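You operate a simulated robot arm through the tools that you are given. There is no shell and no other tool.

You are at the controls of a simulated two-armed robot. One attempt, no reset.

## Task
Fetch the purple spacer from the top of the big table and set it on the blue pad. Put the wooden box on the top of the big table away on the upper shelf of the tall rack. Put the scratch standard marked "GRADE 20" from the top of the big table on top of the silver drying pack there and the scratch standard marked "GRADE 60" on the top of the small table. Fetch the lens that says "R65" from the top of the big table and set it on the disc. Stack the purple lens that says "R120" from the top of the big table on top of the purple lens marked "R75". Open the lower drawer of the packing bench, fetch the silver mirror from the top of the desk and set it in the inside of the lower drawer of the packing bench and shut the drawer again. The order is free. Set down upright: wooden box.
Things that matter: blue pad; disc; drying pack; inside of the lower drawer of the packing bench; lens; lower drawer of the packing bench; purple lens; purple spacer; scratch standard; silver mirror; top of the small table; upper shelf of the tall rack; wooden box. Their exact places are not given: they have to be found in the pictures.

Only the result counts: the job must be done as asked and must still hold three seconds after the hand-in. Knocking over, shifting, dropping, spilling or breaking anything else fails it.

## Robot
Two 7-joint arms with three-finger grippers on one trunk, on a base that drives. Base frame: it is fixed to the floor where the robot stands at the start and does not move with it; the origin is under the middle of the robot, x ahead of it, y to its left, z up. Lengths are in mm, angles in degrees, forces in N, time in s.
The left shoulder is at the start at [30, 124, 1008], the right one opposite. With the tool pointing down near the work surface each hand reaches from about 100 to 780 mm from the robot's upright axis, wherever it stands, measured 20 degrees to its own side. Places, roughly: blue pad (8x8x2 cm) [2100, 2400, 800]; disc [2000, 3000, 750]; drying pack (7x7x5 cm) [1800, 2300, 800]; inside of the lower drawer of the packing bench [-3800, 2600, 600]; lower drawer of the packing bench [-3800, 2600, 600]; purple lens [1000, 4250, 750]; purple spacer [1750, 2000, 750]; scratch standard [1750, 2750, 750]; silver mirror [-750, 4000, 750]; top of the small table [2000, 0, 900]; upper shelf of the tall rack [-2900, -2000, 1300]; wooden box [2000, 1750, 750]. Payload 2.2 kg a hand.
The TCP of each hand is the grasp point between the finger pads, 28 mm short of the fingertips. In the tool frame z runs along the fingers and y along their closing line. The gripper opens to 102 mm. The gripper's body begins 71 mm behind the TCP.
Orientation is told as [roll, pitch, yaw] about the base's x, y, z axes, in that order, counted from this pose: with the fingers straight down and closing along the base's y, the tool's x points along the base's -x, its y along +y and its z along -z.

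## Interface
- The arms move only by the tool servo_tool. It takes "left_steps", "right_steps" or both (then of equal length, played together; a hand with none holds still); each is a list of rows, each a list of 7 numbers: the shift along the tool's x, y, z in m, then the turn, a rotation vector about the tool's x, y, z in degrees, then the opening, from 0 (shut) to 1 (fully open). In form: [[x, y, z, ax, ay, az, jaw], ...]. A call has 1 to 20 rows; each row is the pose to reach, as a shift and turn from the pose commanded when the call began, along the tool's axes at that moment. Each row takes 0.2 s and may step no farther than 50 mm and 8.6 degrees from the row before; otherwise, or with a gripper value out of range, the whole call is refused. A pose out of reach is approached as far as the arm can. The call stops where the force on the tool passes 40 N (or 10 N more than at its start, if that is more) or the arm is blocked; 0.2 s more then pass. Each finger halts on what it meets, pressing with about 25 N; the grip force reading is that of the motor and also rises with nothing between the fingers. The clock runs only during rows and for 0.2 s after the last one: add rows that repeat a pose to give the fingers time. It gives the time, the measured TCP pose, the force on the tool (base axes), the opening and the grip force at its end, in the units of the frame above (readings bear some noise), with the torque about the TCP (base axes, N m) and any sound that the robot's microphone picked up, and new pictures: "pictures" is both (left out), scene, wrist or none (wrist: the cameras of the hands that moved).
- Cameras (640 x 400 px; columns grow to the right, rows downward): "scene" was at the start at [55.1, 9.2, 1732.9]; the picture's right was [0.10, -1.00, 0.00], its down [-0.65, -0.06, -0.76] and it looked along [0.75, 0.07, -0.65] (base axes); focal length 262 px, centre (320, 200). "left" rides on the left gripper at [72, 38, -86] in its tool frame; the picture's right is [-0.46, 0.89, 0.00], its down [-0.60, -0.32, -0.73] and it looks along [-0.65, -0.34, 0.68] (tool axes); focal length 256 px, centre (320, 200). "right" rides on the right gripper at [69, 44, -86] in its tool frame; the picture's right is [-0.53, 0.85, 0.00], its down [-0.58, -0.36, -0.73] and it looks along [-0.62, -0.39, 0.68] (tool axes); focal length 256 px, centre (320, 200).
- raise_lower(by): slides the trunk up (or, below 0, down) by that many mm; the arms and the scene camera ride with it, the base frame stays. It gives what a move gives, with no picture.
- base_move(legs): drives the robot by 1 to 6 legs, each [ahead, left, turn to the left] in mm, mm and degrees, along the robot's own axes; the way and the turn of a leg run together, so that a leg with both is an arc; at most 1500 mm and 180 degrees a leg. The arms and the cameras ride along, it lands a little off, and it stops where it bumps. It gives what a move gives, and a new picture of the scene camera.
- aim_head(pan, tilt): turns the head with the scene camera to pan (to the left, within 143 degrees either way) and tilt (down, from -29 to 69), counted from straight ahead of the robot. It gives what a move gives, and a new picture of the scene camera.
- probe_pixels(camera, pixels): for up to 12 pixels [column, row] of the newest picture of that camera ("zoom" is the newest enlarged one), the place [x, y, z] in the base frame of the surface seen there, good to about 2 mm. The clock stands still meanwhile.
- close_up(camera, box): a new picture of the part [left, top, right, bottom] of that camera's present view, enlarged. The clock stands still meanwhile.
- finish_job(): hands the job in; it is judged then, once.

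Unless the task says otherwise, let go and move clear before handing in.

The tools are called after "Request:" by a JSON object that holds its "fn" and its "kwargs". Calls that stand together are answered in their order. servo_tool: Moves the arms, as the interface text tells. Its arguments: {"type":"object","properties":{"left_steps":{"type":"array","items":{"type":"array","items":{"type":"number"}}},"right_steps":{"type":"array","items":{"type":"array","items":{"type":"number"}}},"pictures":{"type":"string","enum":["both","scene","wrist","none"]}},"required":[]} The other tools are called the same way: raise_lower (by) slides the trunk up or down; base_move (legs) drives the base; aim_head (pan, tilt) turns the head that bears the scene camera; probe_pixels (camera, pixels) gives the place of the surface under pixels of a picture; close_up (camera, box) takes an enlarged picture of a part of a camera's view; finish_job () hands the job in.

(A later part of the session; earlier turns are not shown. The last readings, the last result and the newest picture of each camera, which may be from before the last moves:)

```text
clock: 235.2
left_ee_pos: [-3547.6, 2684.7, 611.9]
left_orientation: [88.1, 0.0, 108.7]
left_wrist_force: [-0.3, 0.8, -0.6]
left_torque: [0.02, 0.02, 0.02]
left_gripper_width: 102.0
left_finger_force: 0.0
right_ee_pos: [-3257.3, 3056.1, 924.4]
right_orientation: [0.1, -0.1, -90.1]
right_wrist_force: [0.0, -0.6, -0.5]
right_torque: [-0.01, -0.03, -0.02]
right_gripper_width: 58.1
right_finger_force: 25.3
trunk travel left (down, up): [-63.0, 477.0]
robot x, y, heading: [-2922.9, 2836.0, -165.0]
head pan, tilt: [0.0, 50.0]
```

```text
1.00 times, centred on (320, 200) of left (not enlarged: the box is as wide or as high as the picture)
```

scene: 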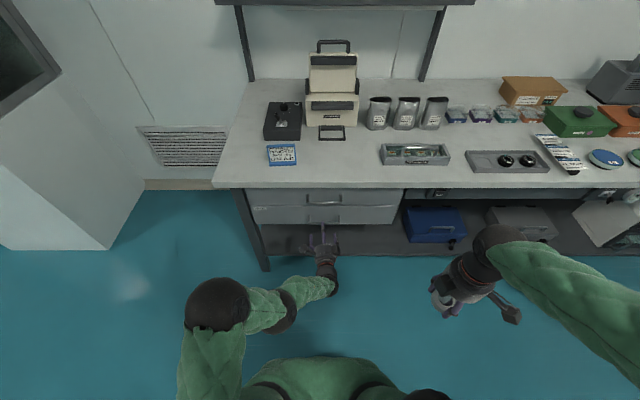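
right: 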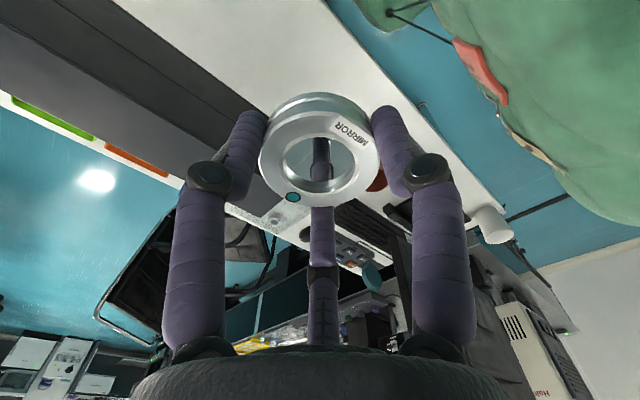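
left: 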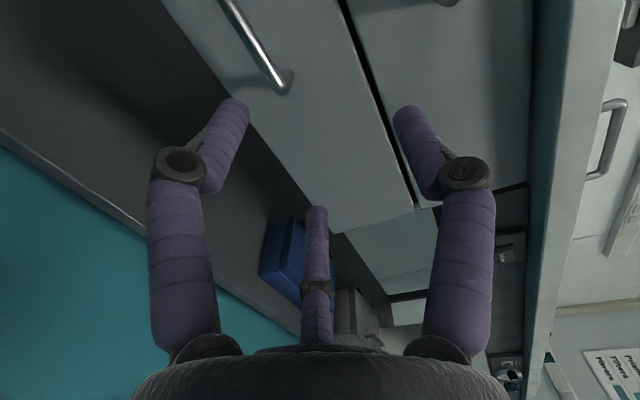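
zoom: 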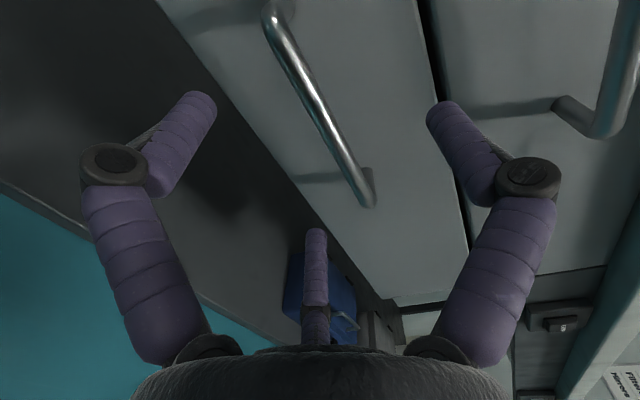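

About 42 mm left to the bar. I drive 36 mm more.

Request:
{"fn": "base_move", "kwargs": {"legs": [[36, 0, 0]]}}

Request:
{"fn": "close_up", "kwargs": {"camera": "left", "box": [0, 0, 640, 400]}}

Request:
{"fn": "probe_pixels", "kwargs": {"camera": "zoom", "pixels": [[300, 130], [330, 180], [350, 220], [340, 210], [200, 110], [440, 115]]}}

```text
clock: 236.0
left_ee_pos: [-3583.2, 2676.6, 611.7]
left_orientation: [88.2, 0.1, 108.5]
left_wrist_force: [0.6, -0.6, -0.3]
left_torque: [-0.03, 0.0, -0.01]
left_gripper_width: 101.8
left_finger_force: 0.0
right_ee_pos: [-3292.2, 3047.0, 925.9]
right_orientation: [0.1, -0.1, -90.2]
right_wrist_force: [-0.8, -0.3, -0.8]
right_torque: [0.03, -0.01, 0.01]
right_gripper_width: 58.0
right_finger_force: 25.0
trunk travel left (down, up): [-63.0, 477.0]
robot x, y, heading: [-2961.0, 2830.5, -165.3]
head pan, tilt: [0.0, 50.0]
```

scene: 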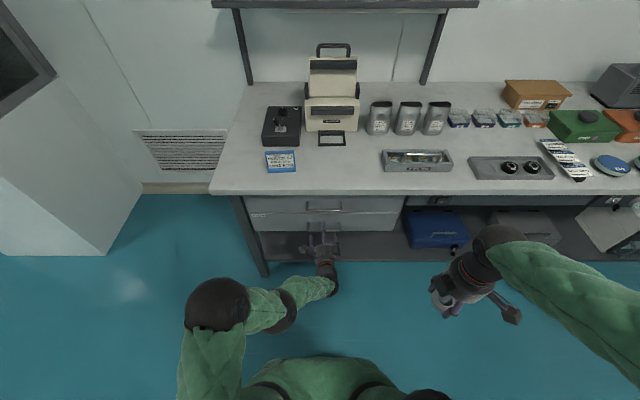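

```text
1.00 times, centred on (320, 200) of left (not enlarged: the box is as wide or as high as the picture)
```

zoom: 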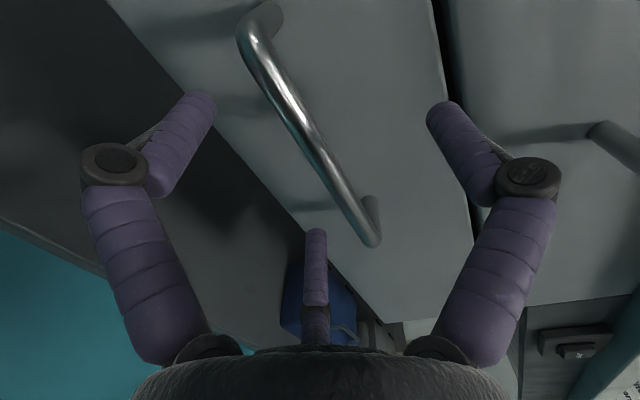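

```text
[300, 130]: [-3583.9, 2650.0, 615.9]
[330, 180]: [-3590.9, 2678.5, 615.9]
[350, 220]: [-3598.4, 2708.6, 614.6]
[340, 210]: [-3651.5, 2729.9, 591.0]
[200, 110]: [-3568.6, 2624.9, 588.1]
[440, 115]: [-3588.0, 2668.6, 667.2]
```

The bar lies between the prongs, ~8 mm beyond the TCP. I close the hand on it.

Request:
{"fn": "servo_tool", "kwargs": {"left_steps": [[0, 0, 0, 0, 0, 0, 0.7], [0, 0, 0, 0, 0, 0, 0.4], [0, 0, 0, 0, 0, 0, 0.15], [0, 0, 0, 0, 0, 0, 0.0], [0, 0, 0, 0, 0, 0, 0.0], [0, 0, 0, 0, 0, 0, 0.0], [0, 0, 0, 0, 0, 0, 0.0]], "pictures": "wrist"}}

```text
clock: 237.6
left_ee_pos: [-3581.5, 2677.5, 610.1]
left_orientation: [88.1, 0.0, 108.4]
left_wrist_force: [0.1, 4.4, -8.6]
left_torque: [-0.04, -0.09, -0.18]
left_gripper_width: 19.2
left_finger_force: 44.1
right_ee_pos: [-3292.7, 3047.5, 925.6]
right_orientation: [0.1, 0.0, -90.1]
right_wrist_force: [0.0, 0.6, -1.3]
right_torque: [0.01, -0.02, 0.0]
right_gripper_width: 58.4
right_finger_force: 24.7
trunk travel left (down, up): [-63.0, 477.0]
robot x, y, heading: [-2959.4, 2826.2, -165.0]
head pan, tilt: [0.0, 50.0]
```

left: 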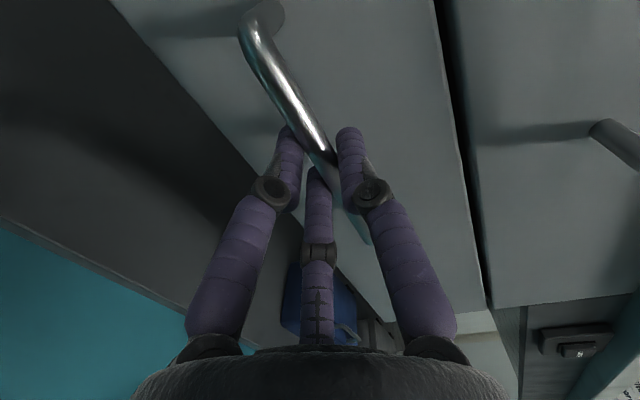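

The bar is gripped. I pull the drawer by driving the base back 150 mm.

Request:
{"fn": "base_move", "kwargs": {"legs": [[-150, 0, 0]]}}

```text
clock: 239.0
left_ee_pos: [-3433.3, 2716.4, 610.1]
left_orientation: [88.1, -0.1, 108.4]
left_wrist_force: [1.9, -2.0, -14.6]
left_torque: [0.03, -0.27, -0.1]
left_gripper_width: 19.4
left_finger_force: 44.5
right_ee_pos: [-3143.7, 3087.2, 926.2]
right_orientation: [0.0, -0.1, -90.4]
right_wrist_force: [1.4, -0.2, -1.1]
right_torque: [-0.01, 0.01, 0.01]
right_gripper_width: 58.3
right_finger_force: 25.3
trunk travel left (down, up): [-63.0, 477.0]
robot x, y, heading: [-2812.2, 2868.7, -165.3]
head pan, tilt: [0.0, 50.0]
```

scene: 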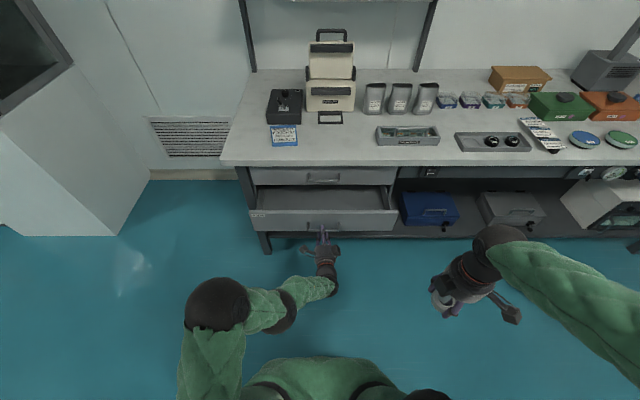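

The drawer opens. I pull another 150 mm.

Request:
{"fn": "base_move", "kwargs": {"legs": [[-150, 0, 0]]}}

Request:
{"fn": "close_up", "kwargs": {"camera": "scene", "box": [220, 130, 440, 280]}}

```text
clock: 239.9
left_ee_pos: [-3407.9, 2722.2, 611.0]
left_orientation: [88.0, 0.1, 108.0]
left_wrist_force: [-2.6, -0.7, 5.6]
left_torque: [-0.03, 0.18, -0.86]
left_gripper_width: 19.1
left_finger_force: 44.0
right_ee_pos: [-3121.3, 3088.7, 925.5]
right_orientation: [0.0, -0.1, -89.9]
right_wrist_force: [-0.5, 0.9, -0.7]
right_torque: [0.03, -0.01, -0.01]
right_gripper_width: 58.1
right_finger_force: 24.1
trunk travel left (down, up): [-63.0, 477.0]
robot x, y, heading: [-2785.2, 2869.7, -164.8]
head pan, tilt: [0.0, 50.0]
stopped in leg 1: the robot was blocked; the commanded pose is now the measured one
```

scene: 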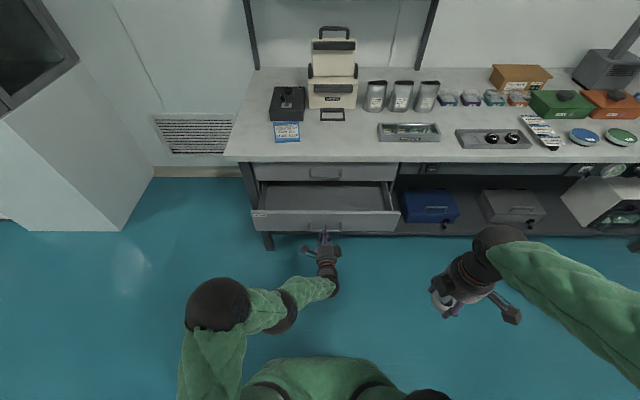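

```text
2.67 times, centred on (330, 205) of scene
```

zoom: 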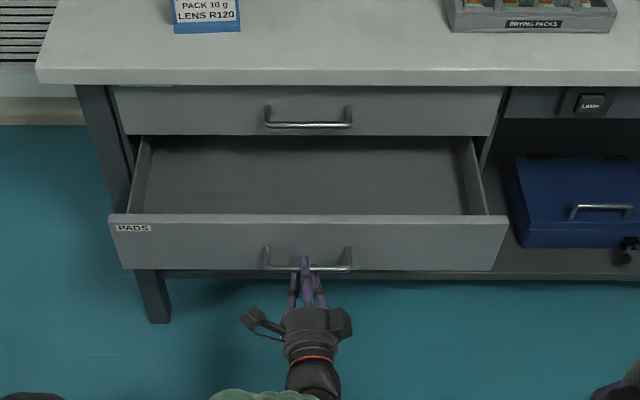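

The drawer is at its stop, ~178 mm open, and empty. I probe its inside floor, rims and the upper handle.

Request:
{"fn": "probe_pixels", "kwargs": {"camera": "zoom", "pixels": [[300, 180], [300, 205], [200, 190], [420, 190], [300, 150], [300, 218], [308, 126], [140, 200], [480, 200], [308, 268], [200, 216], [400, 217]]}}

```text
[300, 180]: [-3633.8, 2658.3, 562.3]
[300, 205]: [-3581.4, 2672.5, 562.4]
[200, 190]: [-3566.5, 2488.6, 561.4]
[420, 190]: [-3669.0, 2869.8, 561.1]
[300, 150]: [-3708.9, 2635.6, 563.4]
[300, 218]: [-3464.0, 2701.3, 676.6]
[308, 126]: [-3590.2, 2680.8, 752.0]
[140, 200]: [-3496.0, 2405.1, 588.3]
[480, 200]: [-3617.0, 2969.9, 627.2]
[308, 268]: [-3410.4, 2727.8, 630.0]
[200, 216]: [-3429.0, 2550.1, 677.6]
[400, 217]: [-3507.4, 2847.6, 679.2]
```

Inside floor is z=562; front rim top 677. I'll set the mirror at the right part (clear of the upper handle). First I release the handle and back off.

Request:
{"fn": "servo_tool", "kwargs": {"left_steps": [[0, 0, 0, 0, 0, 0, 0.3], [0, 0, 0, 0, 0, 0, 0.6], [0, 0, 0, 0, 0, 0, 1.0], [0, 0, 0, 0, 0, 0, 1.0], [0, 0, 0, 0, 0, 0, 1.0]], "pictures": "none"}}

Request:
{"fn": "base_move", "kwargs": {"legs": [[-90, 0, 0]]}}

Request:
{"fn": "close_up", "kwargs": {"camera": "scene", "box": [220, 130, 440, 280]}}

```text
clock: 241.1
left_ee_pos: [-3406.1, 2723.2, 609.9]
left_orientation: [87.7, 0.1, 108.0]
left_wrist_force: [0.0, 0.3, -0.2]
left_torque: [0.02, 0.01, 0.03]
left_gripper_width: 101.9
left_finger_force: 0.1
right_ee_pos: [-3121.1, 3088.7, 927.7]
right_orientation: [0.0, -0.1, -89.9]
right_wrist_force: [0.3, -0.4, 0.0]
right_torque: [0.0, -0.03, 0.04]
right_gripper_width: 58.3
right_finger_force: 24.9
trunk travel left (down, up): [-63.0, 477.0]
robot x, y, heading: [-2788.0, 2869.5, -165.0]
head pan, tilt: [0.0, 50.0]
```

```text
clock: 241.8
left_ee_pos: [-3404.2, 2719.9, 608.4]
left_orientation: [87.7, 0.1, 108.1]
left_wrist_force: [0.5, 0.0, 0.2]
left_torque: [0.01, -0.02, -0.01]
left_gripper_width: 101.9
left_finger_force: 0.0
right_ee_pos: [-3119.7, 3088.0, 926.2]
right_orientation: [-0.1, -0.2, -89.7]
right_wrist_force: [-1.2, 1.0, -0.8]
right_torque: [0.0, -0.03, 0.0]
right_gripper_width: 58.5
right_finger_force: 25.1
trunk travel left (down, up): [-63.0, 477.0]
robot x, y, heading: [-2785.3, 2872.1, -164.8]
head pan, tilt: [0.0, 50.0]
stopped in leg 1: the robot was blocked; the commanded pose is now the measured one
```

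scene: 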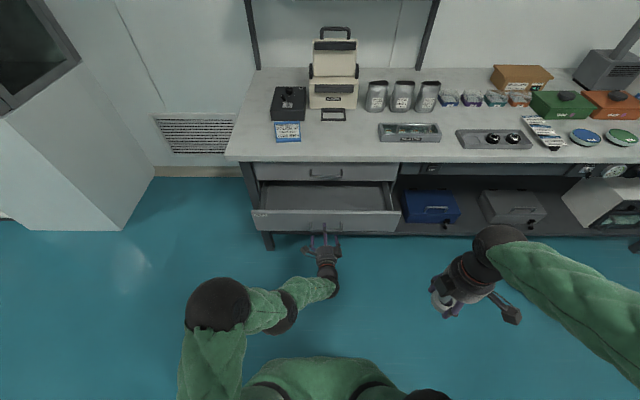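

```text
2.67 times, centred on (330, 205) of scene
```

zoom: 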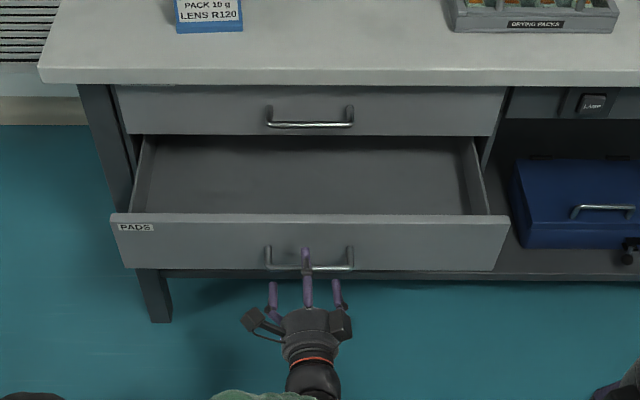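

The base was blocked by the white table behind me, not by the drawer. I retract the left hand off the bar with the arm instead.

Request:
{"fn": "servo_tool", "kwargs": {"left_steps": [[0, 0, -0.012, 0, 0, 0, 1], [0, 0, -0.024, 0, 0, 0, 1], [0, 0, -0.036, 0, 0, 0, 1], [0, 0, -0.048, 0, 0, 0, 1]], "pictures": "wrist"}}

```text
clock: 242.8
left_ee_pos: [-3360.2, 2736.2, 610.8]
left_orientation: [87.8, 0.0, 108.1]
left_wrist_force: [-0.4, 0.2, 0.5]
left_torque: [0.0, -0.01, 0.03]
left_gripper_width: 102.1
left_finger_force: 0.0
right_ee_pos: [-3119.2, 3087.8, 926.1]
right_orientation: [-0.1, -0.1, -89.7]
right_wrist_force: [0.9, 0.0, -0.8]
right_torque: [0.02, 0.03, 0.02]
right_gripper_width: 58.2
right_finger_force: 25.2
trunk travel left (down, up): [-63.0, 477.0]
robot x, y, heading: [-2789.5, 2870.2, -164.7]
head pan, tilt: [0.0, 50.0]
```

left: 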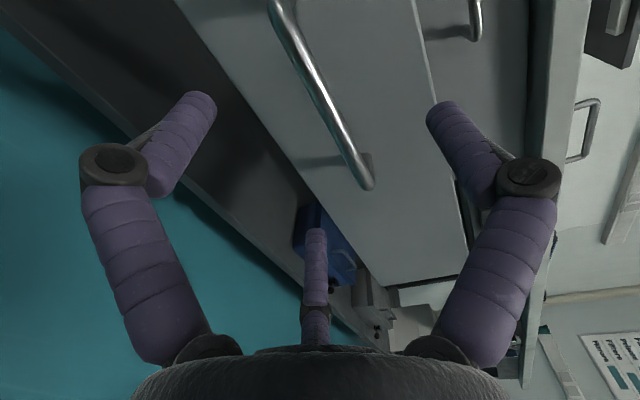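

I raise the left hand while tilting it back down to a vertical pose.

Request:
{"fn": "servo_tool", "kwargs": {"left_steps": [[0, 0.0393, -0.01, 6.6, 0, 0, 0.75], [0, 0.0787, -0.02, 13.4, 0, 0, 0.75], [0, 0.118, -0.03, 20.2, 0, 0, 0.75], [0, 0.157, -0.04, 27, 0, 0, 0.75], [0, 0.1967, -0.05, 33.8, 0, 0, 0.75], [0, 0.236, -0.06, 40.6, 0, 0, 0.75], [0, 0.275, -0.07, 48, 0, 0, 0.75], [0, 0.315, -0.08, 56, 0, 0, 0.75], [0, 0.35, -0.09, 64, 0, 0, 0.75], [0, 0.38, -0.1, 72, 0, 0, 0.75], [0, 0.41, -0.11, 80, 0, 0, 0.75], [0, 0.43, -0.12, 87.8, 0, 0, 0.75]], "pictures": "both"}}

```text
clock: 245.4
left_ee_pos: [-3260.9, 2768.1, 1044.7]
left_orientation: [-0.3, 0.2, 108.1]
left_wrist_force: [-0.2, 0.3, 0.2]
left_torque: [0.0, -0.02, -0.01]
left_gripper_width: 76.4
left_finger_force: 0.1
right_ee_pos: [-3120.3, 3087.3, 925.2]
right_orientation: [0.0, -0.2, -89.7]
right_wrist_force: [0.0, -0.1, -1.7]
right_torque: [0.01, -0.02, -0.03]
right_gripper_width: 58.2
right_finger_force: 24.8
trunk travel left (down, up): [-63.0, 477.0]
robot x, y, heading: [-2786.5, 2869.9, -164.7]
head pan, tilt: [0.0, 50.0]
```

scene: 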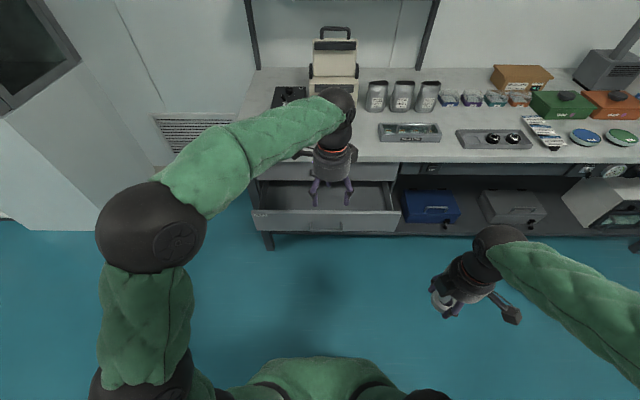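
left: 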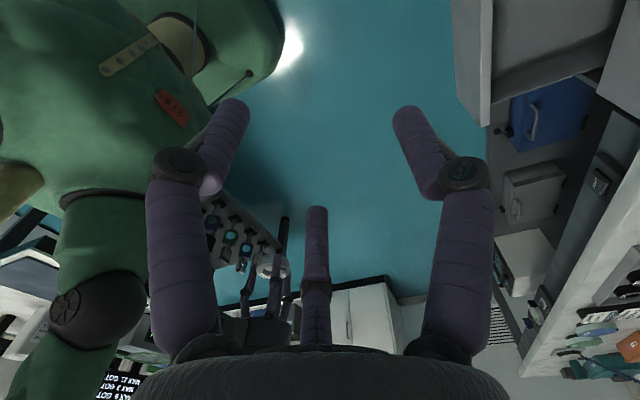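

The left hand is vertical and high; I move it left and back, out of the way.

Request:
{"fn": "servo_tool", "kwargs": {"left_steps": [[0.037, -0.0268, 0, 0, 0, 0, 0.75], [0.074, -0.0537, 0, 0, 0, 0, 0.75], [0.111, -0.0805, 0, 0, 0, 0, 0.75], [0.148, -0.1074, 0, 0, 0, 0, 0.75], [0.185, -0.134, 0, 0, 0, 0, 0.75], [0.222, -0.161, 0, 0, 0, 0, 0.75], [0.259, -0.188, 0, 0, 0, 0, 0.75]], "pictures": "none"}}

Request:
{"fn": "base_move", "kwargs": {"legs": [[250, 0, -0.6]]}}

```text
clock: 247.0
left_ee_pos: [-3002.3, 2578.6, 1047.2]
left_orientation: [0.0, 0.1, 108.2]
left_wrist_force: [-0.1, 0.8, -0.4]
left_torque: [0.0, 0.01, -0.02]
left_gripper_width: 76.2
left_finger_force: 0.1
right_ee_pos: [-3119.9, 3087.6, 926.5]
right_orientation: [-0.2, -0.1, -89.7]
right_wrist_force: [-0.6, -0.5, -0.8]
right_torque: [-0.02, -0.01, 0.01]
right_gripper_width: 58.3
right_finger_force: 24.6
trunk travel left (down, up): [-63.0, 477.0]
robot x, y, heading: [-2781.5, 2873.5, -164.7]
head pan, tilt: [0.0, 50.0]
```

```text
clock: 248.9
left_ee_pos: [-3247.1, 2515.4, 1046.4]
left_orientation: [-0.1, 0.1, 107.6]
left_wrist_force: [-0.9, 0.8, -0.1]
left_torque: [0.03, -0.03, 0.02]
left_gripper_width: 76.3
left_finger_force: 0.0
right_ee_pos: [-3361.1, 3023.4, 925.7]
right_orientation: [0.0, -0.1, -90.2]
right_wrist_force: [-0.1, -1.1, 0.0]
right_torque: [0.01, -0.02, -0.01]
right_gripper_width: 58.1
right_finger_force: 25.1
trunk travel left (down, up): [-63.0, 477.0]
robot x, y, heading: [-3026.9, 2804.7, -165.2]
head pan, tilt: [0.0, 50.0]
```

scene: 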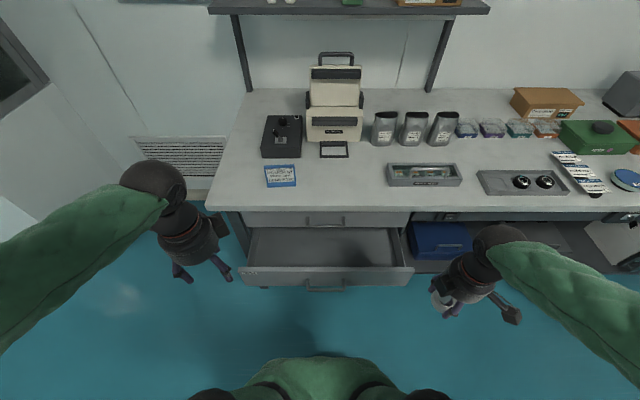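

I probe the bench's front edge and the drawer's inside near the intended spot.

Request:
{"fn": "probe_pixels", "kwargs": {"camera": "scene", "pixels": [[380, 204], [380, 208], [300, 204], [380, 225], [370, 255], [370, 240], [380, 268], [402, 245], [385, 260]]}}

Request:
{"fn": "close_up", "kwargs": {"camera": "scene", "box": [220, 190, 440, 310]}}

```text
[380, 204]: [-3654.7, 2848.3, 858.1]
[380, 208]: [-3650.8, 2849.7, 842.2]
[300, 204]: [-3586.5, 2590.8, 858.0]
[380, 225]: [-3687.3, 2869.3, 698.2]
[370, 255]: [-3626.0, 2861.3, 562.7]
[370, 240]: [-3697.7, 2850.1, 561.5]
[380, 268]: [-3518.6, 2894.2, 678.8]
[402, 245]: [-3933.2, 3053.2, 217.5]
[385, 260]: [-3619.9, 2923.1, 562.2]
```

```text
2.91 times, centred on (330, 250) of scene
```

zoom: 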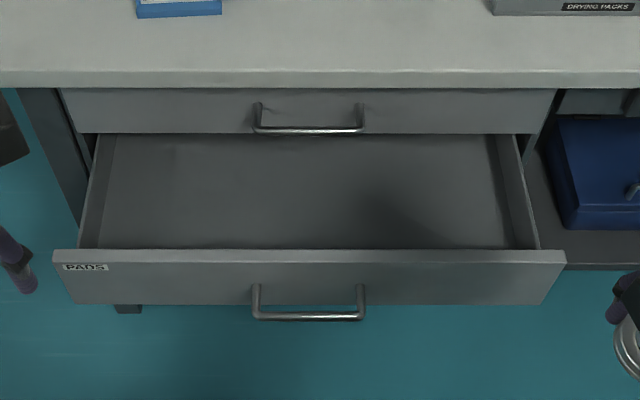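

Bench top edge is at u=-2816, drawer rim at u≈-2677. I move the right hand over u=-2750, v=3650, turning it so the camera stub points along the drawer.

Request:
{"fn": "servo_tool", "kwargs": {"right_steps": [[-0.0263, -0.0315, 0, 0, 0, -7.5, 0.2], [-0.0525, -0.0629, 0, 0, 0, -15, 0.2], [-0.0788, -0.0944, 0, 0, 0, -22.5, 0.2], [-0.105, -0.1258, 0, 0, 0, -30, 0.2], [-0.1313, -0.1573, 0, 0, 0, -37.5, 0.2], [-0.1575, -0.1887, 0, 0, 0, -45, 0.2], [-0.1838, -0.2202, 0, 0, 0, -52, 0.2], [-0.1838, -0.2202, 0, 0, 0, -52, 0.2]], "pictures": "both"}}

```text
clock: 250.7
left_ee_pos: [-3246.5, 2516.3, 1046.6]
left_orientation: [0.0, 0.0, 107.7]
left_wrist_force: [0.6, -0.1, -0.3]
left_torque: [0.01, 0.03, 0.01]
left_gripper_width: 76.6
left_finger_force: 0.0
right_ee_pos: [-3579.9, 2842.7, 926.1]
right_orientation: [-0.2, 0.0, -38.0]
right_wrist_force: [0.2, 0.4, -0.1]
right_torque: [-0.02, -0.01, 0.01]
right_gripper_width: 58.4
right_finger_force: 25.6
trunk travel left (down, up): [-63.0, 477.0]
robot x, y, heading: [-3026.8, 2806.9, -165.2]
head pan, tilt: [0.0, 50.0]
```

scene: 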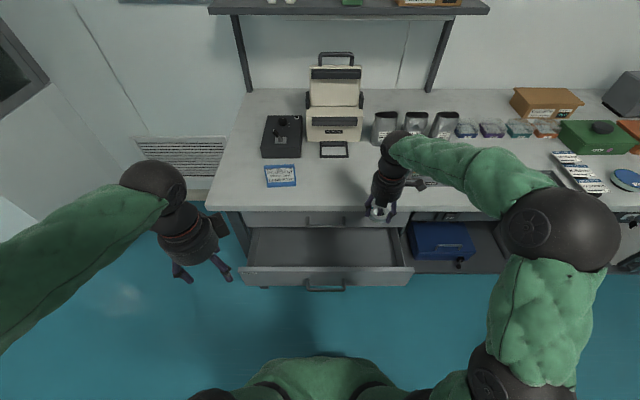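
right: 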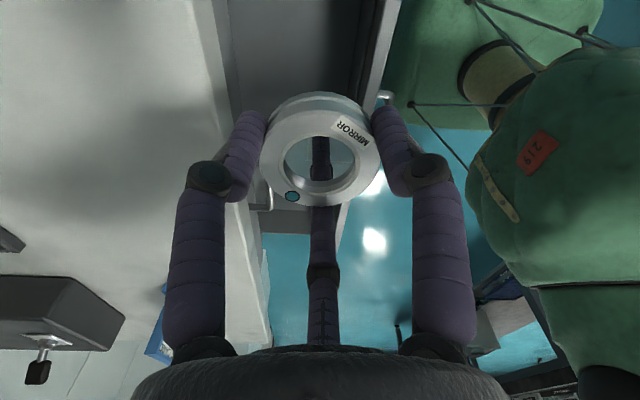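

Before descending I check where the right elbow and forearm are relative to the bench.

Request:
{"fn": "probe_pixels", "kwargs": {"camera": "scene", "pixels": [[555, 215], [480, 175], [430, 160], [395, 150], [545, 300], [500, 370]]}}

```text
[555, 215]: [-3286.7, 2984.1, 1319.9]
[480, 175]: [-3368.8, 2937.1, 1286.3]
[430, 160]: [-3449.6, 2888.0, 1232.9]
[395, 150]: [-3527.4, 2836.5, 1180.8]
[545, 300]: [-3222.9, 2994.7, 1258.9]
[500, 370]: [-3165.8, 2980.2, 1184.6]
```

The elbow is on my side of the bench edge, so descending is fine. I go down to 640 first.

Request:
{"fn": "servo_tool", "kwargs": {"right_steps": [[0, 0, 0.045, 0, 0, 0, 0.2], [0, 0, 0.09, 0, 0, 0, 0.2], [0, 0, 0.135, 0, 0, 0, 0.2], [0, 0, 0.18, 0, 0, 0, 0.2], [0, 0, 0.225, 0, 0, 0, 0.2], [0, 0, 0.26, 0, 0, 0, 0.2], [0, 0, 0.286, 0, 0, 0, 0.2], [0, 0, 0.286, 0, 0, 0, 0.2]], "pictures": "both"}}

Request:
{"fn": "close_up", "kwargs": {"camera": "scene", "box": [280, 150, 460, 300]}}

```text
clock: 252.5
left_ee_pos: [-3246.2, 2515.8, 1046.0]
left_orientation: [-0.1, 0.1, 107.7]
left_wrist_force: [-0.6, 0.0, 0.1]
left_torque: [0.01, 0.0, 0.0]
left_gripper_width: 76.7
left_finger_force: 0.1
right_ee_pos: [-3578.1, 2839.1, 639.6]
right_orientation: [-0.2, 0.0, -38.2]
right_wrist_force: [0.2, -0.2, -0.8]
right_torque: [0.01, -0.04, -0.02]
right_gripper_width: 58.2
right_finger_force: 24.9
trunk travel left (down, up): [-63.0, 477.0]
robot x, y, heading: [-3026.0, 2805.6, -164.9]
head pan, tilt: [0.0, 50.0]
```

scene: 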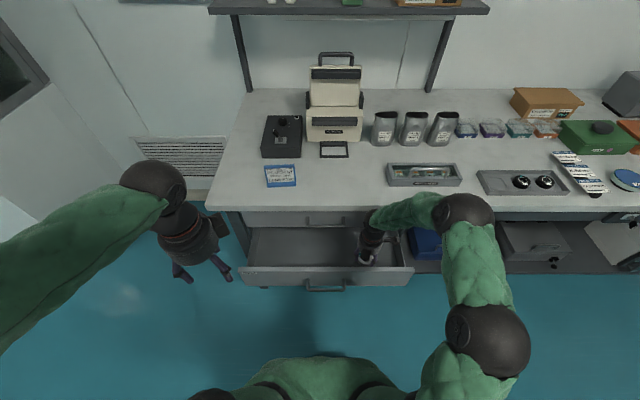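
right: 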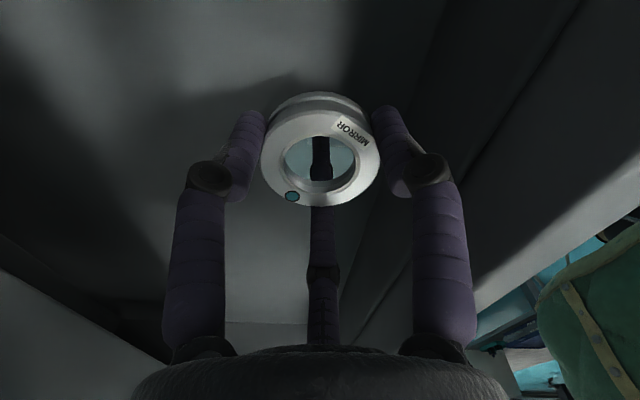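

```text
2.67 times, centred on (370, 225) of scene
```

zoom: 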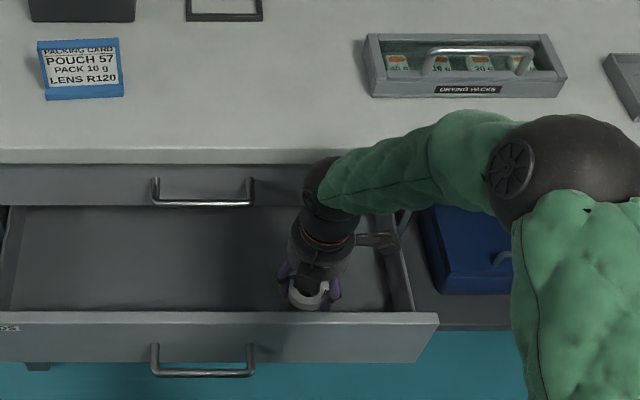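

Request:
{"fn": "probe_pixels", "kwargs": {"camera": "zoom", "pixels": [[570, 165], [450, 150], [390, 165], [325, 190], [330, 240], [390, 240], [310, 320]]}}

```text
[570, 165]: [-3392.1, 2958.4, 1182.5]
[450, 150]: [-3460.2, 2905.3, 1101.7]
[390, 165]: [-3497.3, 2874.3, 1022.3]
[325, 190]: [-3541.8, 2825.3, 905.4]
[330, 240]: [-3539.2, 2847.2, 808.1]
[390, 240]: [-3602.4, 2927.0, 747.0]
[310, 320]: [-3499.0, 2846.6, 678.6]
```

The forearm rises steeply and is clear. I lower the mirror to just above the drawer floor.

Request:
{"fn": "servo_tool", "kwargs": {"right_steps": [[0, 0, 0.02, 0, 0, 0, 0.2], [0, 0, 0.034, 0, 0, 0, 0.2], [0, 0, 0.041, 0, 0, 0, 0.2], [0, 0, 0.041, 0, 0, 0, 0.2]], "pictures": "wrist"}}

Request:
{"fn": "servo_tool", "kwargs": {"right_steps": [[0, 0, 0.001, 0, 0, 0, 0.2], [0, 0, 0.002, 0, 0, 0, 0.2]], "pictures": "none"}}

```text
clock: 253.5
left_ee_pos: [-3247.2, 2516.8, 1046.6]
left_orientation: [-0.1, 0.2, 107.7]
left_wrist_force: [-0.8, 1.3, 0.3]
left_torque: [-0.03, 0.01, 0.01]
left_gripper_width: 76.4
left_finger_force: 0.0
right_ee_pos: [-3580.9, 2838.9, 598.7]
right_orientation: [0.0, 0.1, -38.2]
right_wrist_force: [-0.4, 0.4, -0.8]
right_torque: [-0.01, -0.01, -0.02]
right_gripper_width: 58.2
right_finger_force: 24.9
trunk travel left (down, up): [-63.0, 477.0]
robot x, y, heading: [-3027.5, 2807.0, -164.9]
head pan, tilt: [0.0, 50.0]
```

right: 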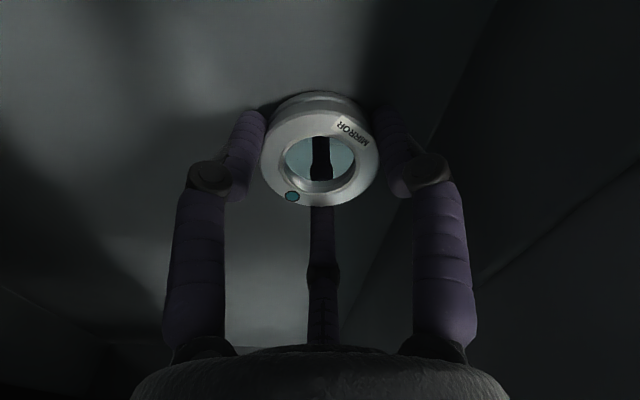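

```text
clock: 254.1
left_ee_pos: [-3246.5, 2515.6, 1047.1]
left_orientation: [-0.2, 0.0, 107.8]
left_wrist_force: [0.0, 0.2, 0.7]
left_torque: [0.0, 0.0, -0.02]
left_gripper_width: 76.5
left_finger_force: 0.1
right_ee_pos: [-3580.8, 2839.6, 596.2]
right_orientation: [-0.1, 0.0, -38.0]
right_wrist_force: [0.4, -0.5, -0.7]
right_torque: [0.0, -0.01, 0.02]
right_gripper_width: 58.3
right_finger_force: 25.2
trunk travel left (down, up): [-63.0, 477.0]
robot x, y, heading: [-3027.4, 2806.4, -165.1]
head pan, tilt: [0.0, 50.0]
```

Request:
{"fn": "servo_tool", "kwargs": {"right_steps": [[0, 0, 0.001, 0, 0, 0, 0.2], [0, 0, 0.0018, 0, 0, 0, 0.2], [0, 0, 0.0018, 0, 0, 0, 0.2]], "pictures": "none"}}

```text
clock: 254.9
left_ee_pos: [-3247.2, 2515.9, 1047.2]
left_orientation: [0.0, 0.2, 107.7]
left_wrist_force: [0.0, -0.3, -0.1]
left_torque: [0.01, 0.01, -0.02]
left_gripper_width: 76.3
left_finger_force: 0.0
right_ee_pos: [-3581.3, 2840.5, 597.1]
right_orientation: [-0.1, 0.1, -38.1]
right_wrist_force: [1.3, 1.4, 10.4]
right_torque: [0.17, -0.28, -0.01]
right_gripper_width: 58.3
right_finger_force: 25.0
trunk travel left (down, up): [-63.0, 477.0]
robot x, y, heading: [-3029.9, 2804.5, -164.9]
head pan, tilt: [0.0, 50.0]
```

Contact (10 N). I back off 1 mm, release and lift straight up.

Request:
{"fn": "servo_tool", "kwargs": {"right_steps": [[0, 0, -0.001, 0, 0, 0, 0.4], [0, 0, -0.001, 0, 0, 0, 0.75], [0, 0, -0.001, 0, 0, 0, 0.75], [0, 0, -0.001, 0, 0, 0, 0.75], [0, 0, -0.03, 0, 0, 0, 0.75], [0, 0, -0.07, 0, 0, 0, 0.75], [0, 0, -0.11, 0, 0, 0, 0.75], [0, 0, -0.15, 0, 0, 0, 0.75], [0, 0, -0.19, 0, 0, 0, 0.75], [0, 0, -0.235, 0, 0, 0, 0.75], [0, 0, -0.28, 0, 0, 0, 0.75]], "pictures": "both"}}

Request:
{"fn": "close_up", "kwargs": {"camera": "scene", "box": [280, 180, 460, 300]}}

```text
clock: 257.3
left_ee_pos: [-3246.1, 2515.1, 1046.5]
left_orientation: [0.0, 0.1, 107.7]
left_wrist_force: [0.0, -1.0, -0.4]
left_torque: [-0.01, -0.03, -0.02]
left_gripper_width: 76.5
left_finger_force: 0.2
right_ee_pos: [-3580.7, 2842.9, 877.3]
right_orientation: [-0.2, 0.0, -38.1]
right_wrist_force: [-0.2, -0.2, 0.2]
right_torque: [-0.02, 0.03, -0.02]
right_gripper_width: 76.5
right_finger_force: 0.1
trunk travel left (down, up): [-63.0, 477.0]
robot x, y, heading: [-3032.9, 2802.1, -165.0]
head pan, tilt: [0.0, 50.0]
```

scene: 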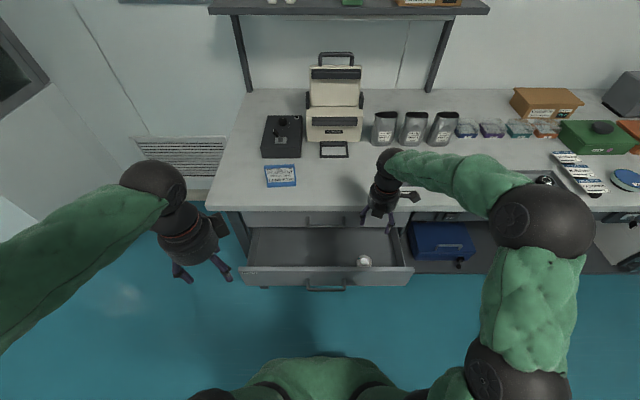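
right: 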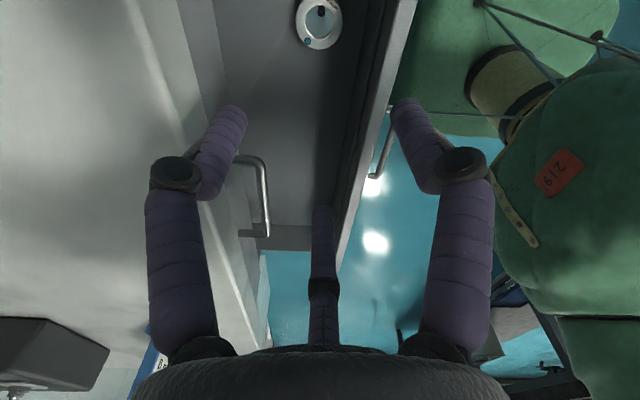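

```text
3.33 times, centred on (370, 240) of scene
```

zoom: 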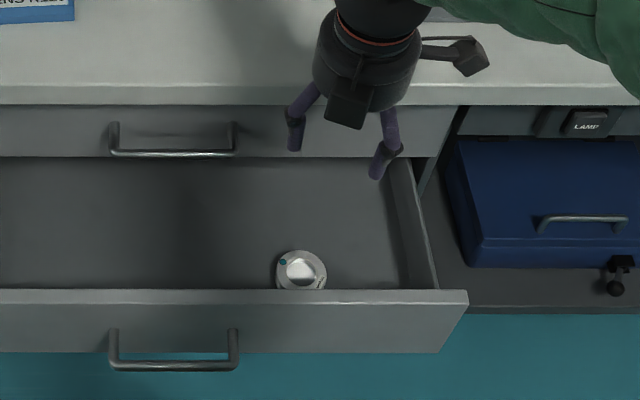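

The mirror lies in the drawer. I raise and retract the right hand, then reposition the base to push the drawer shut with the left hand.

Request:
{"fn": "servo_tool", "kwargs": {"right_steps": [[0, 0, -0.04, 0, 0, 0, 0.75], [-0.024, 0.032, -0.065, 0, 0, 0, 0.75], [-0.048, 0.064, -0.09, 0, 0, 0, 0.75], [-0.072, 0.096, -0.11, 0, 0, 0, 0.75], [-0.096, 0.128, -0.13, 0, 0, 0, 0.75], [-0.12, 0.16, -0.15, 0, 0, 0, 0.75]], "pictures": "none"}}

Request:
{"fn": "base_move", "kwargs": {"legs": [[0, 100, 0], [-225, 0, 0]]}}

```text
clock: 258.7
left_ee_pos: [-3245.9, 2516.1, 1047.6]
left_orientation: [0.0, 0.2, 107.7]
left_wrist_force: [-0.2, 0.9, -0.1]
left_torque: [0.0, -0.02, -0.03]
left_gripper_width: 76.8
left_finger_force: 0.0
right_ee_pos: [-3387.6, 2894.2, 1025.3]
right_orientation: [-0.1, 0.1, -38.1]
right_wrist_force: [0.2, -0.9, 0.3]
right_torque: [0.07, 0.02, 0.03]
right_gripper_width: 76.5
right_finger_force: 0.1
trunk travel left (down, up): [-63.0, 477.0]
robot x, y, heading: [-3030.1, 2805.8, -165.2]
head pan, tilt: [0.0, 50.0]
```

```text
clock: 261.1
left_ee_pos: [-2999.6, 2479.1, 1048.1]
left_orientation: [0.0, 0.2, 107.8]
left_wrist_force: [0.4, 0.9, -0.3]
left_torque: [0.0, 0.02, -0.02]
left_gripper_width: 76.5
left_finger_force: 0.1
right_ee_pos: [-3143.9, 2855.0, 1024.6]
right_orientation: [-0.1, 0.0, -38.0]
right_wrist_force: [0.4, -0.4, -0.4]
right_torque: [-0.02, -0.01, 0.0]
right_gripper_width: 76.3
right_finger_force: 0.1
trunk travel left (down, up): [-63.0, 477.0]
robot x, y, heading: [-2780.3, 2771.3, -165.1]
head pan, tilt: [0.0, 50.0]
```

scene: 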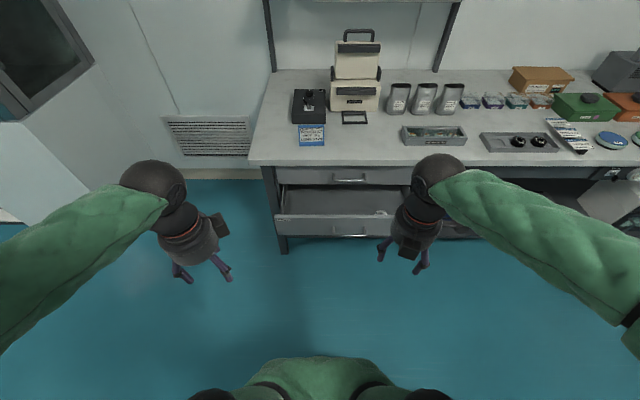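

I extend the left hand forward and down (vertical), toward the drawer's middle-left.

Request:
{"fn": "servo_tool", "kwargs": {"left_steps": [[-0.0173, 0.0336, 0.0167, 0, 0, 0, 0.3], [-0.0346, 0.0672, 0.0333, 0, 0, 0, 0.0], [-0.0518, 0.1008, 0.05, 0, 0, 0, 0.0], [-0.0691, 0.1344, 0.0667, 0, 0, 0, 0.0], [-0.0864, 0.1681, 0.0833, 0, 0, 0, 0.0], [-0.1037, 0.2017, 0.1, 0, 0, 0, 0.0], [-0.1209, 0.2353, 0.1167, 0, 0, 0, 0.0], [-0.1382, 0.2689, 0.1333, 0, 0, 0, 0.0], [-0.1555, 0.3025, 0.15, 0, 0, 0, 0.0]], "pictures": "none"}}

Request:
{"fn": "servo_tool", "kwargs": {"left_steps": [[0, 0, 0.015, -8, 0, 0, 0], [0, 0, 0.03, -16, 0, 0, 0], [0, 0, 0.045, -24, 0, 0, 0], [0, 0, 0.06, -32, 0, 0, 0], [0, 0, 0.075, -40, 0, 0, 0], [0, 0, 0.09, -48, 0, 0, 0], [0, 0, 0.1, -55, 0, 0, 0]], "pictures": "both"}}

```text
clock: 263.1
left_ee_pos: [-3335.4, 2532.7, 896.1]
left_orientation: [-0.1, 0.1, 107.8]
left_wrist_force: [-0.6, -0.4, -0.6]
left_torque: [0.01, -0.03, 0.02]
left_gripper_width: 2.0
left_finger_force: 25.1
right_ee_pos: [-3143.5, 2856.1, 1023.7]
right_orientation: [0.0, -0.1, -37.9]
right_wrist_force: [-0.1, -0.6, -0.3]
right_torque: [0.02, -0.01, 0.0]
right_gripper_width: 76.5
right_finger_force: 0.0
trunk travel left (down, up): [-63.0, 477.0]
robot x, y, heading: [-2783.5, 2768.8, -165.1]
head pan, tilt: [0.0, 50.0]
```

```text
clock: 264.7
left_ee_pos: [-3337.0, 2532.2, 795.9]
left_orientation: [55.0, 0.0, 108.0]
left_wrist_force: [0.0, -0.5, 0.6]
left_torque: [0.03, -0.03, 0.03]
left_gripper_width: 1.7
left_finger_force: 24.5
right_ee_pos: [-3144.2, 2855.4, 1023.5]
right_orientation: [-0.1, 0.0, -37.8]
right_wrist_force: [-0.1, 0.5, 0.0]
right_torque: [0.01, 0.02, 0.01]
right_gripper_width: 76.3
right_finger_force: 0.0
trunk travel left (down, up): [-63.0, 477.0]
robot x, y, heading: [-2781.6, 2768.1, -165.0]
head pan, tilt: [0.0, 50.0]
```

scene: 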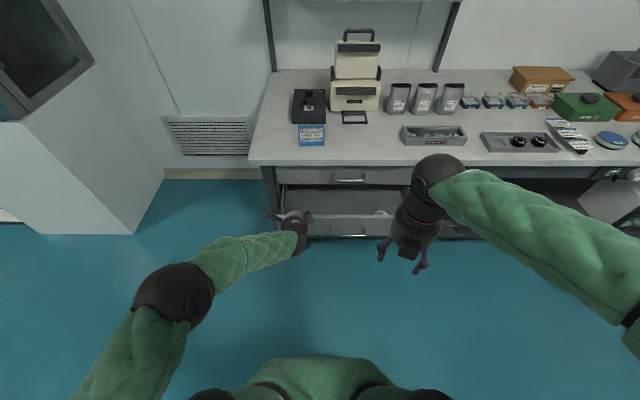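
left: 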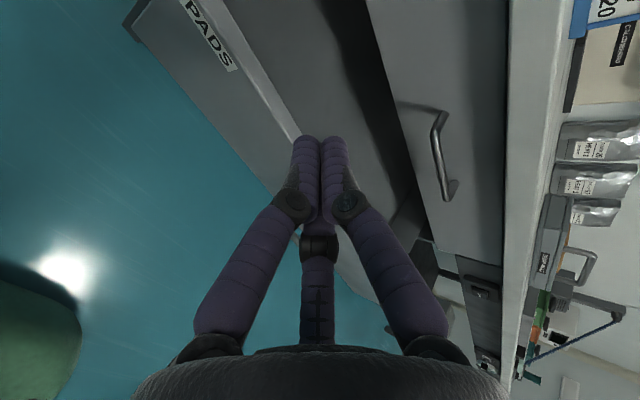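

The closed fingers point at the drawer front at 55°. I lower 150 mm and shift 60 mm toward the drawer's middle.

Request:
{"fn": "servo_tool", "kwargs": {"left_steps": [[-0.012, -0.0246, 0.0172, 0, 0, 0, 0], [-0.024, -0.0492, 0.0344, 0, 0, 0, 0], [-0.036, -0.0737, 0.0517, 0, 0, 0, 0], [-0.048, -0.0983, 0.0689, 0, 0, 0, 0], [-0.06, -0.1229, 0.0861, 0, 0, 0, 0]], "pictures": "both"}}

```text
clock: 265.9
left_ee_pos: [-3354.9, 2591.8, 645.9]
left_orientation: [55.1, 0.1, 107.9]
left_wrist_force: [-1.2, -0.5, 0.4]
left_torque: [0.04, 0.0, -0.02]
left_gripper_width: 2.4
left_finger_force: 24.9
right_ee_pos: [-3144.1, 2856.0, 1024.6]
right_orientation: [-0.1, 0.0, -38.0]
right_wrist_force: [-0.2, -0.7, -0.3]
right_torque: [-0.02, -0.03, 0.01]
right_gripper_width: 76.5
right_finger_force: 0.1
trunk travel left (down, up): [-63.0, 477.0]
robot x, y, heading: [-2781.0, 2769.6, -165.0]
head pan, tilt: [0.0, 50.0]
```

scene: 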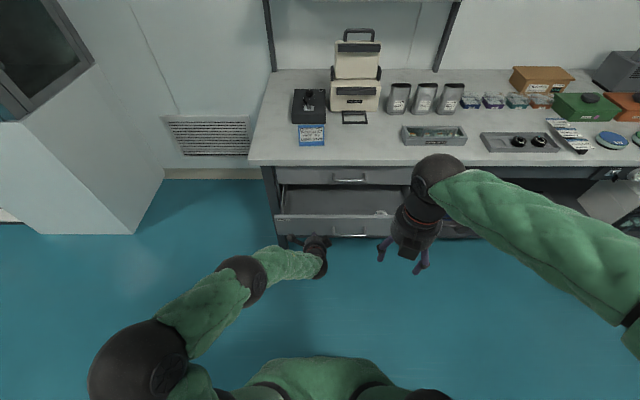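
left: 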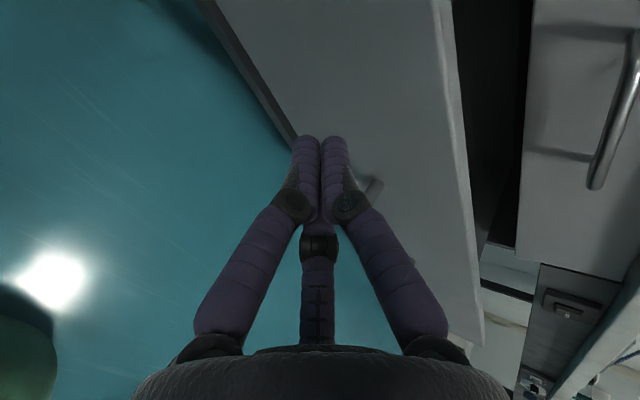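

Fingers are ~45 mm in front of the drawer face. I drive ahead in steps to push it shut.

Request:
{"fn": "base_move", "kwargs": {"legs": [[120, 0, 0]]}}

```text
clock: 267.2
left_ee_pos: [-3469.8, 2558.8, 646.4]
left_orientation: [54.9, 0.1, 108.0]
left_wrist_force: [0.0, -0.1, 0.1]
left_torque: [0.03, -0.02, -0.01]
left_gripper_width: 1.9
left_finger_force: 25.0
right_ee_pos: [-3260.4, 2823.4, 1024.7]
right_orientation: [-0.1, 0.0, -37.9]
right_wrist_force: [0.0, 0.3, 0.2]
right_torque: [0.03, -0.01, -0.02]
right_gripper_width: 76.6
right_finger_force: 0.0
trunk travel left (down, up): [-63.0, 477.0]
robot x, y, heading: [-2899.1, 2733.8, -164.7]
head pan, tilt: [0.0, 50.0]
```

scene: 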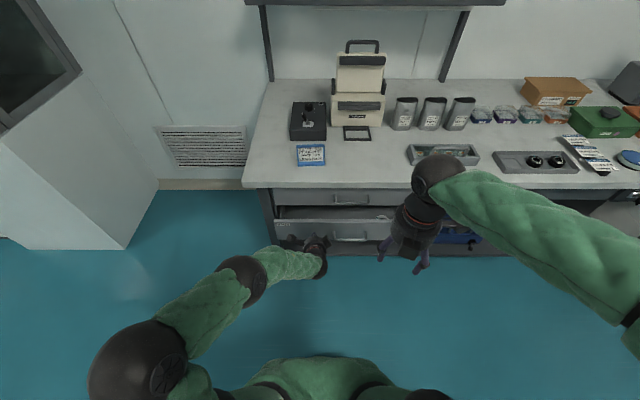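

The drawer is moving in. I push another 90 mm.

Request:
{"fn": "base_move", "kwargs": {"legs": [[85, 0, 0]]}}

Request:
{"fn": "close_up", "kwargs": {"camera": "scene", "box": [230, 160, 450, 290]}}

```text
clock: 268.2
left_ee_pos: [-3555.7, 2535.4, 646.8]
left_orientation: [54.9, 0.0, 107.9]
left_wrist_force: [0.9, -0.7, -0.2]
left_torque: [-0.01, -0.02, 0.02]
left_gripper_width: 2.2
left_finger_force: 24.7
right_ee_pos: [-3344.7, 2801.5, 1023.2]
right_orientation: [0.0, -0.1, -38.0]
right_wrist_force: [0.6, -0.4, -1.0]
right_torque: [0.0, 0.03, -0.01]
right_gripper_width: 76.5
right_finger_force: 0.0
trunk travel left (down, up): [-63.0, 477.0]
robot x, y, heading: [-2982.6, 2712.1, -165.0]
head pan, tilt: [0.0, 50.0]
```

scene: 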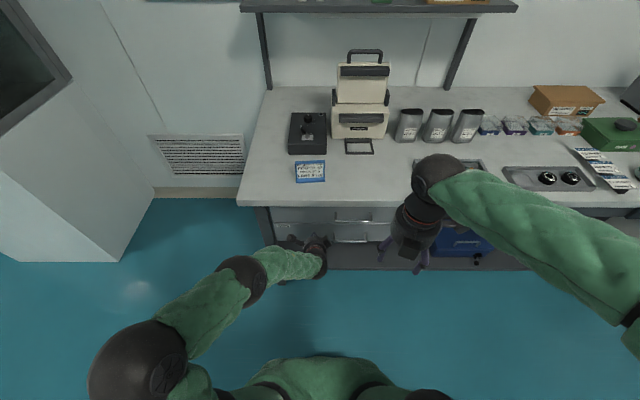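

```text
2.91 times, centred on (340, 225) of scene
```

zoom: 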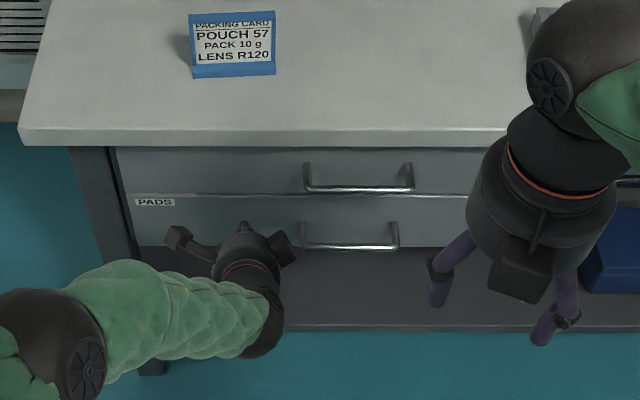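

Request:
{"fn": "probe_pixels", "kwargs": {"camera": "zoom", "pixels": [[350, 247], [350, 188], [350, 220], [350, 175], [350, 197]]}}

Request:
{"fn": "base_move", "kwargs": {"legs": [[14, 0, 0]]}}

Request:
{"fn": "close_up", "kwargs": {"camera": "scene", "box": [230, 160, 450, 290]}}

Request:
{"fn": "probe_pixels", "kwargs": {"camera": "zoom", "pixels": [[350, 250], [350, 246], [350, 190], [350, 222], [350, 175], [350, 248]]}}

```text
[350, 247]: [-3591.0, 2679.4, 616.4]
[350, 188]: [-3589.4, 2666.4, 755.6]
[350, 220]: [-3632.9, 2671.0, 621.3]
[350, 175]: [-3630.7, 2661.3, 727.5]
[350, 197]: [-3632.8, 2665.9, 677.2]
```

```text
clock: 269.0
left_ee_pos: [-3567.0, 2532.8, 647.7]
left_orientation: [54.9, 0.1, 107.9]
left_wrist_force: [1.4, 0.9, 1.7]
left_torque: [0.0, 0.04, -0.01]
left_gripper_width: 2.0
left_finger_force: 24.9
right_ee_pos: [-3358.5, 2798.7, 1025.2]
right_orientation: [-0.1, 0.0, -37.9]
right_wrist_force: [-1.0, -0.9, -0.4]
right_torque: [-0.01, -0.03, 0.01]
right_gripper_width: 76.4
right_finger_force: 0.1
trunk travel left (down, up): [-63.0, 477.0]
robot x, y, heading: [-2996.2, 2709.5, -165.1]
head pan, tilt: [0.0, 50.0]
```

scene: 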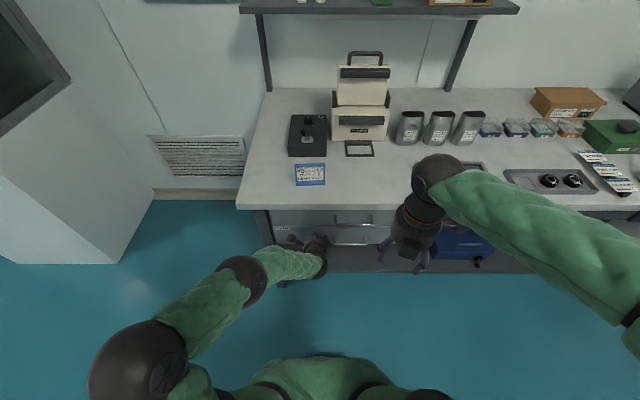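

```text
2.91 times, centred on (340, 225) of scene
```

zoom: 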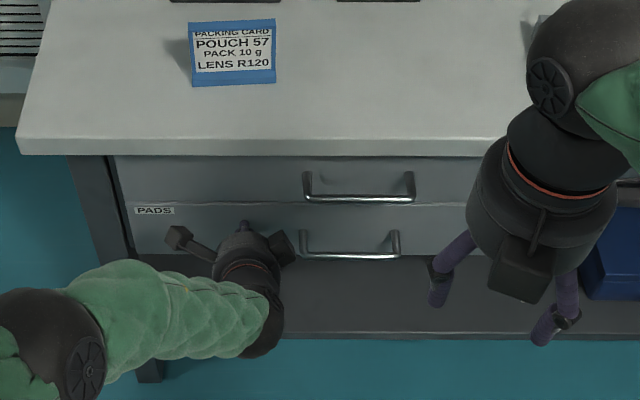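

```text
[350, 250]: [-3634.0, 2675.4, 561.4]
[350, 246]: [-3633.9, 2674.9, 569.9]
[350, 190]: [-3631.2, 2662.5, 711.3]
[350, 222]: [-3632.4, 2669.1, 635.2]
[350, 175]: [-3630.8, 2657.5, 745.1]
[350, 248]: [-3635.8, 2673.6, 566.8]
```

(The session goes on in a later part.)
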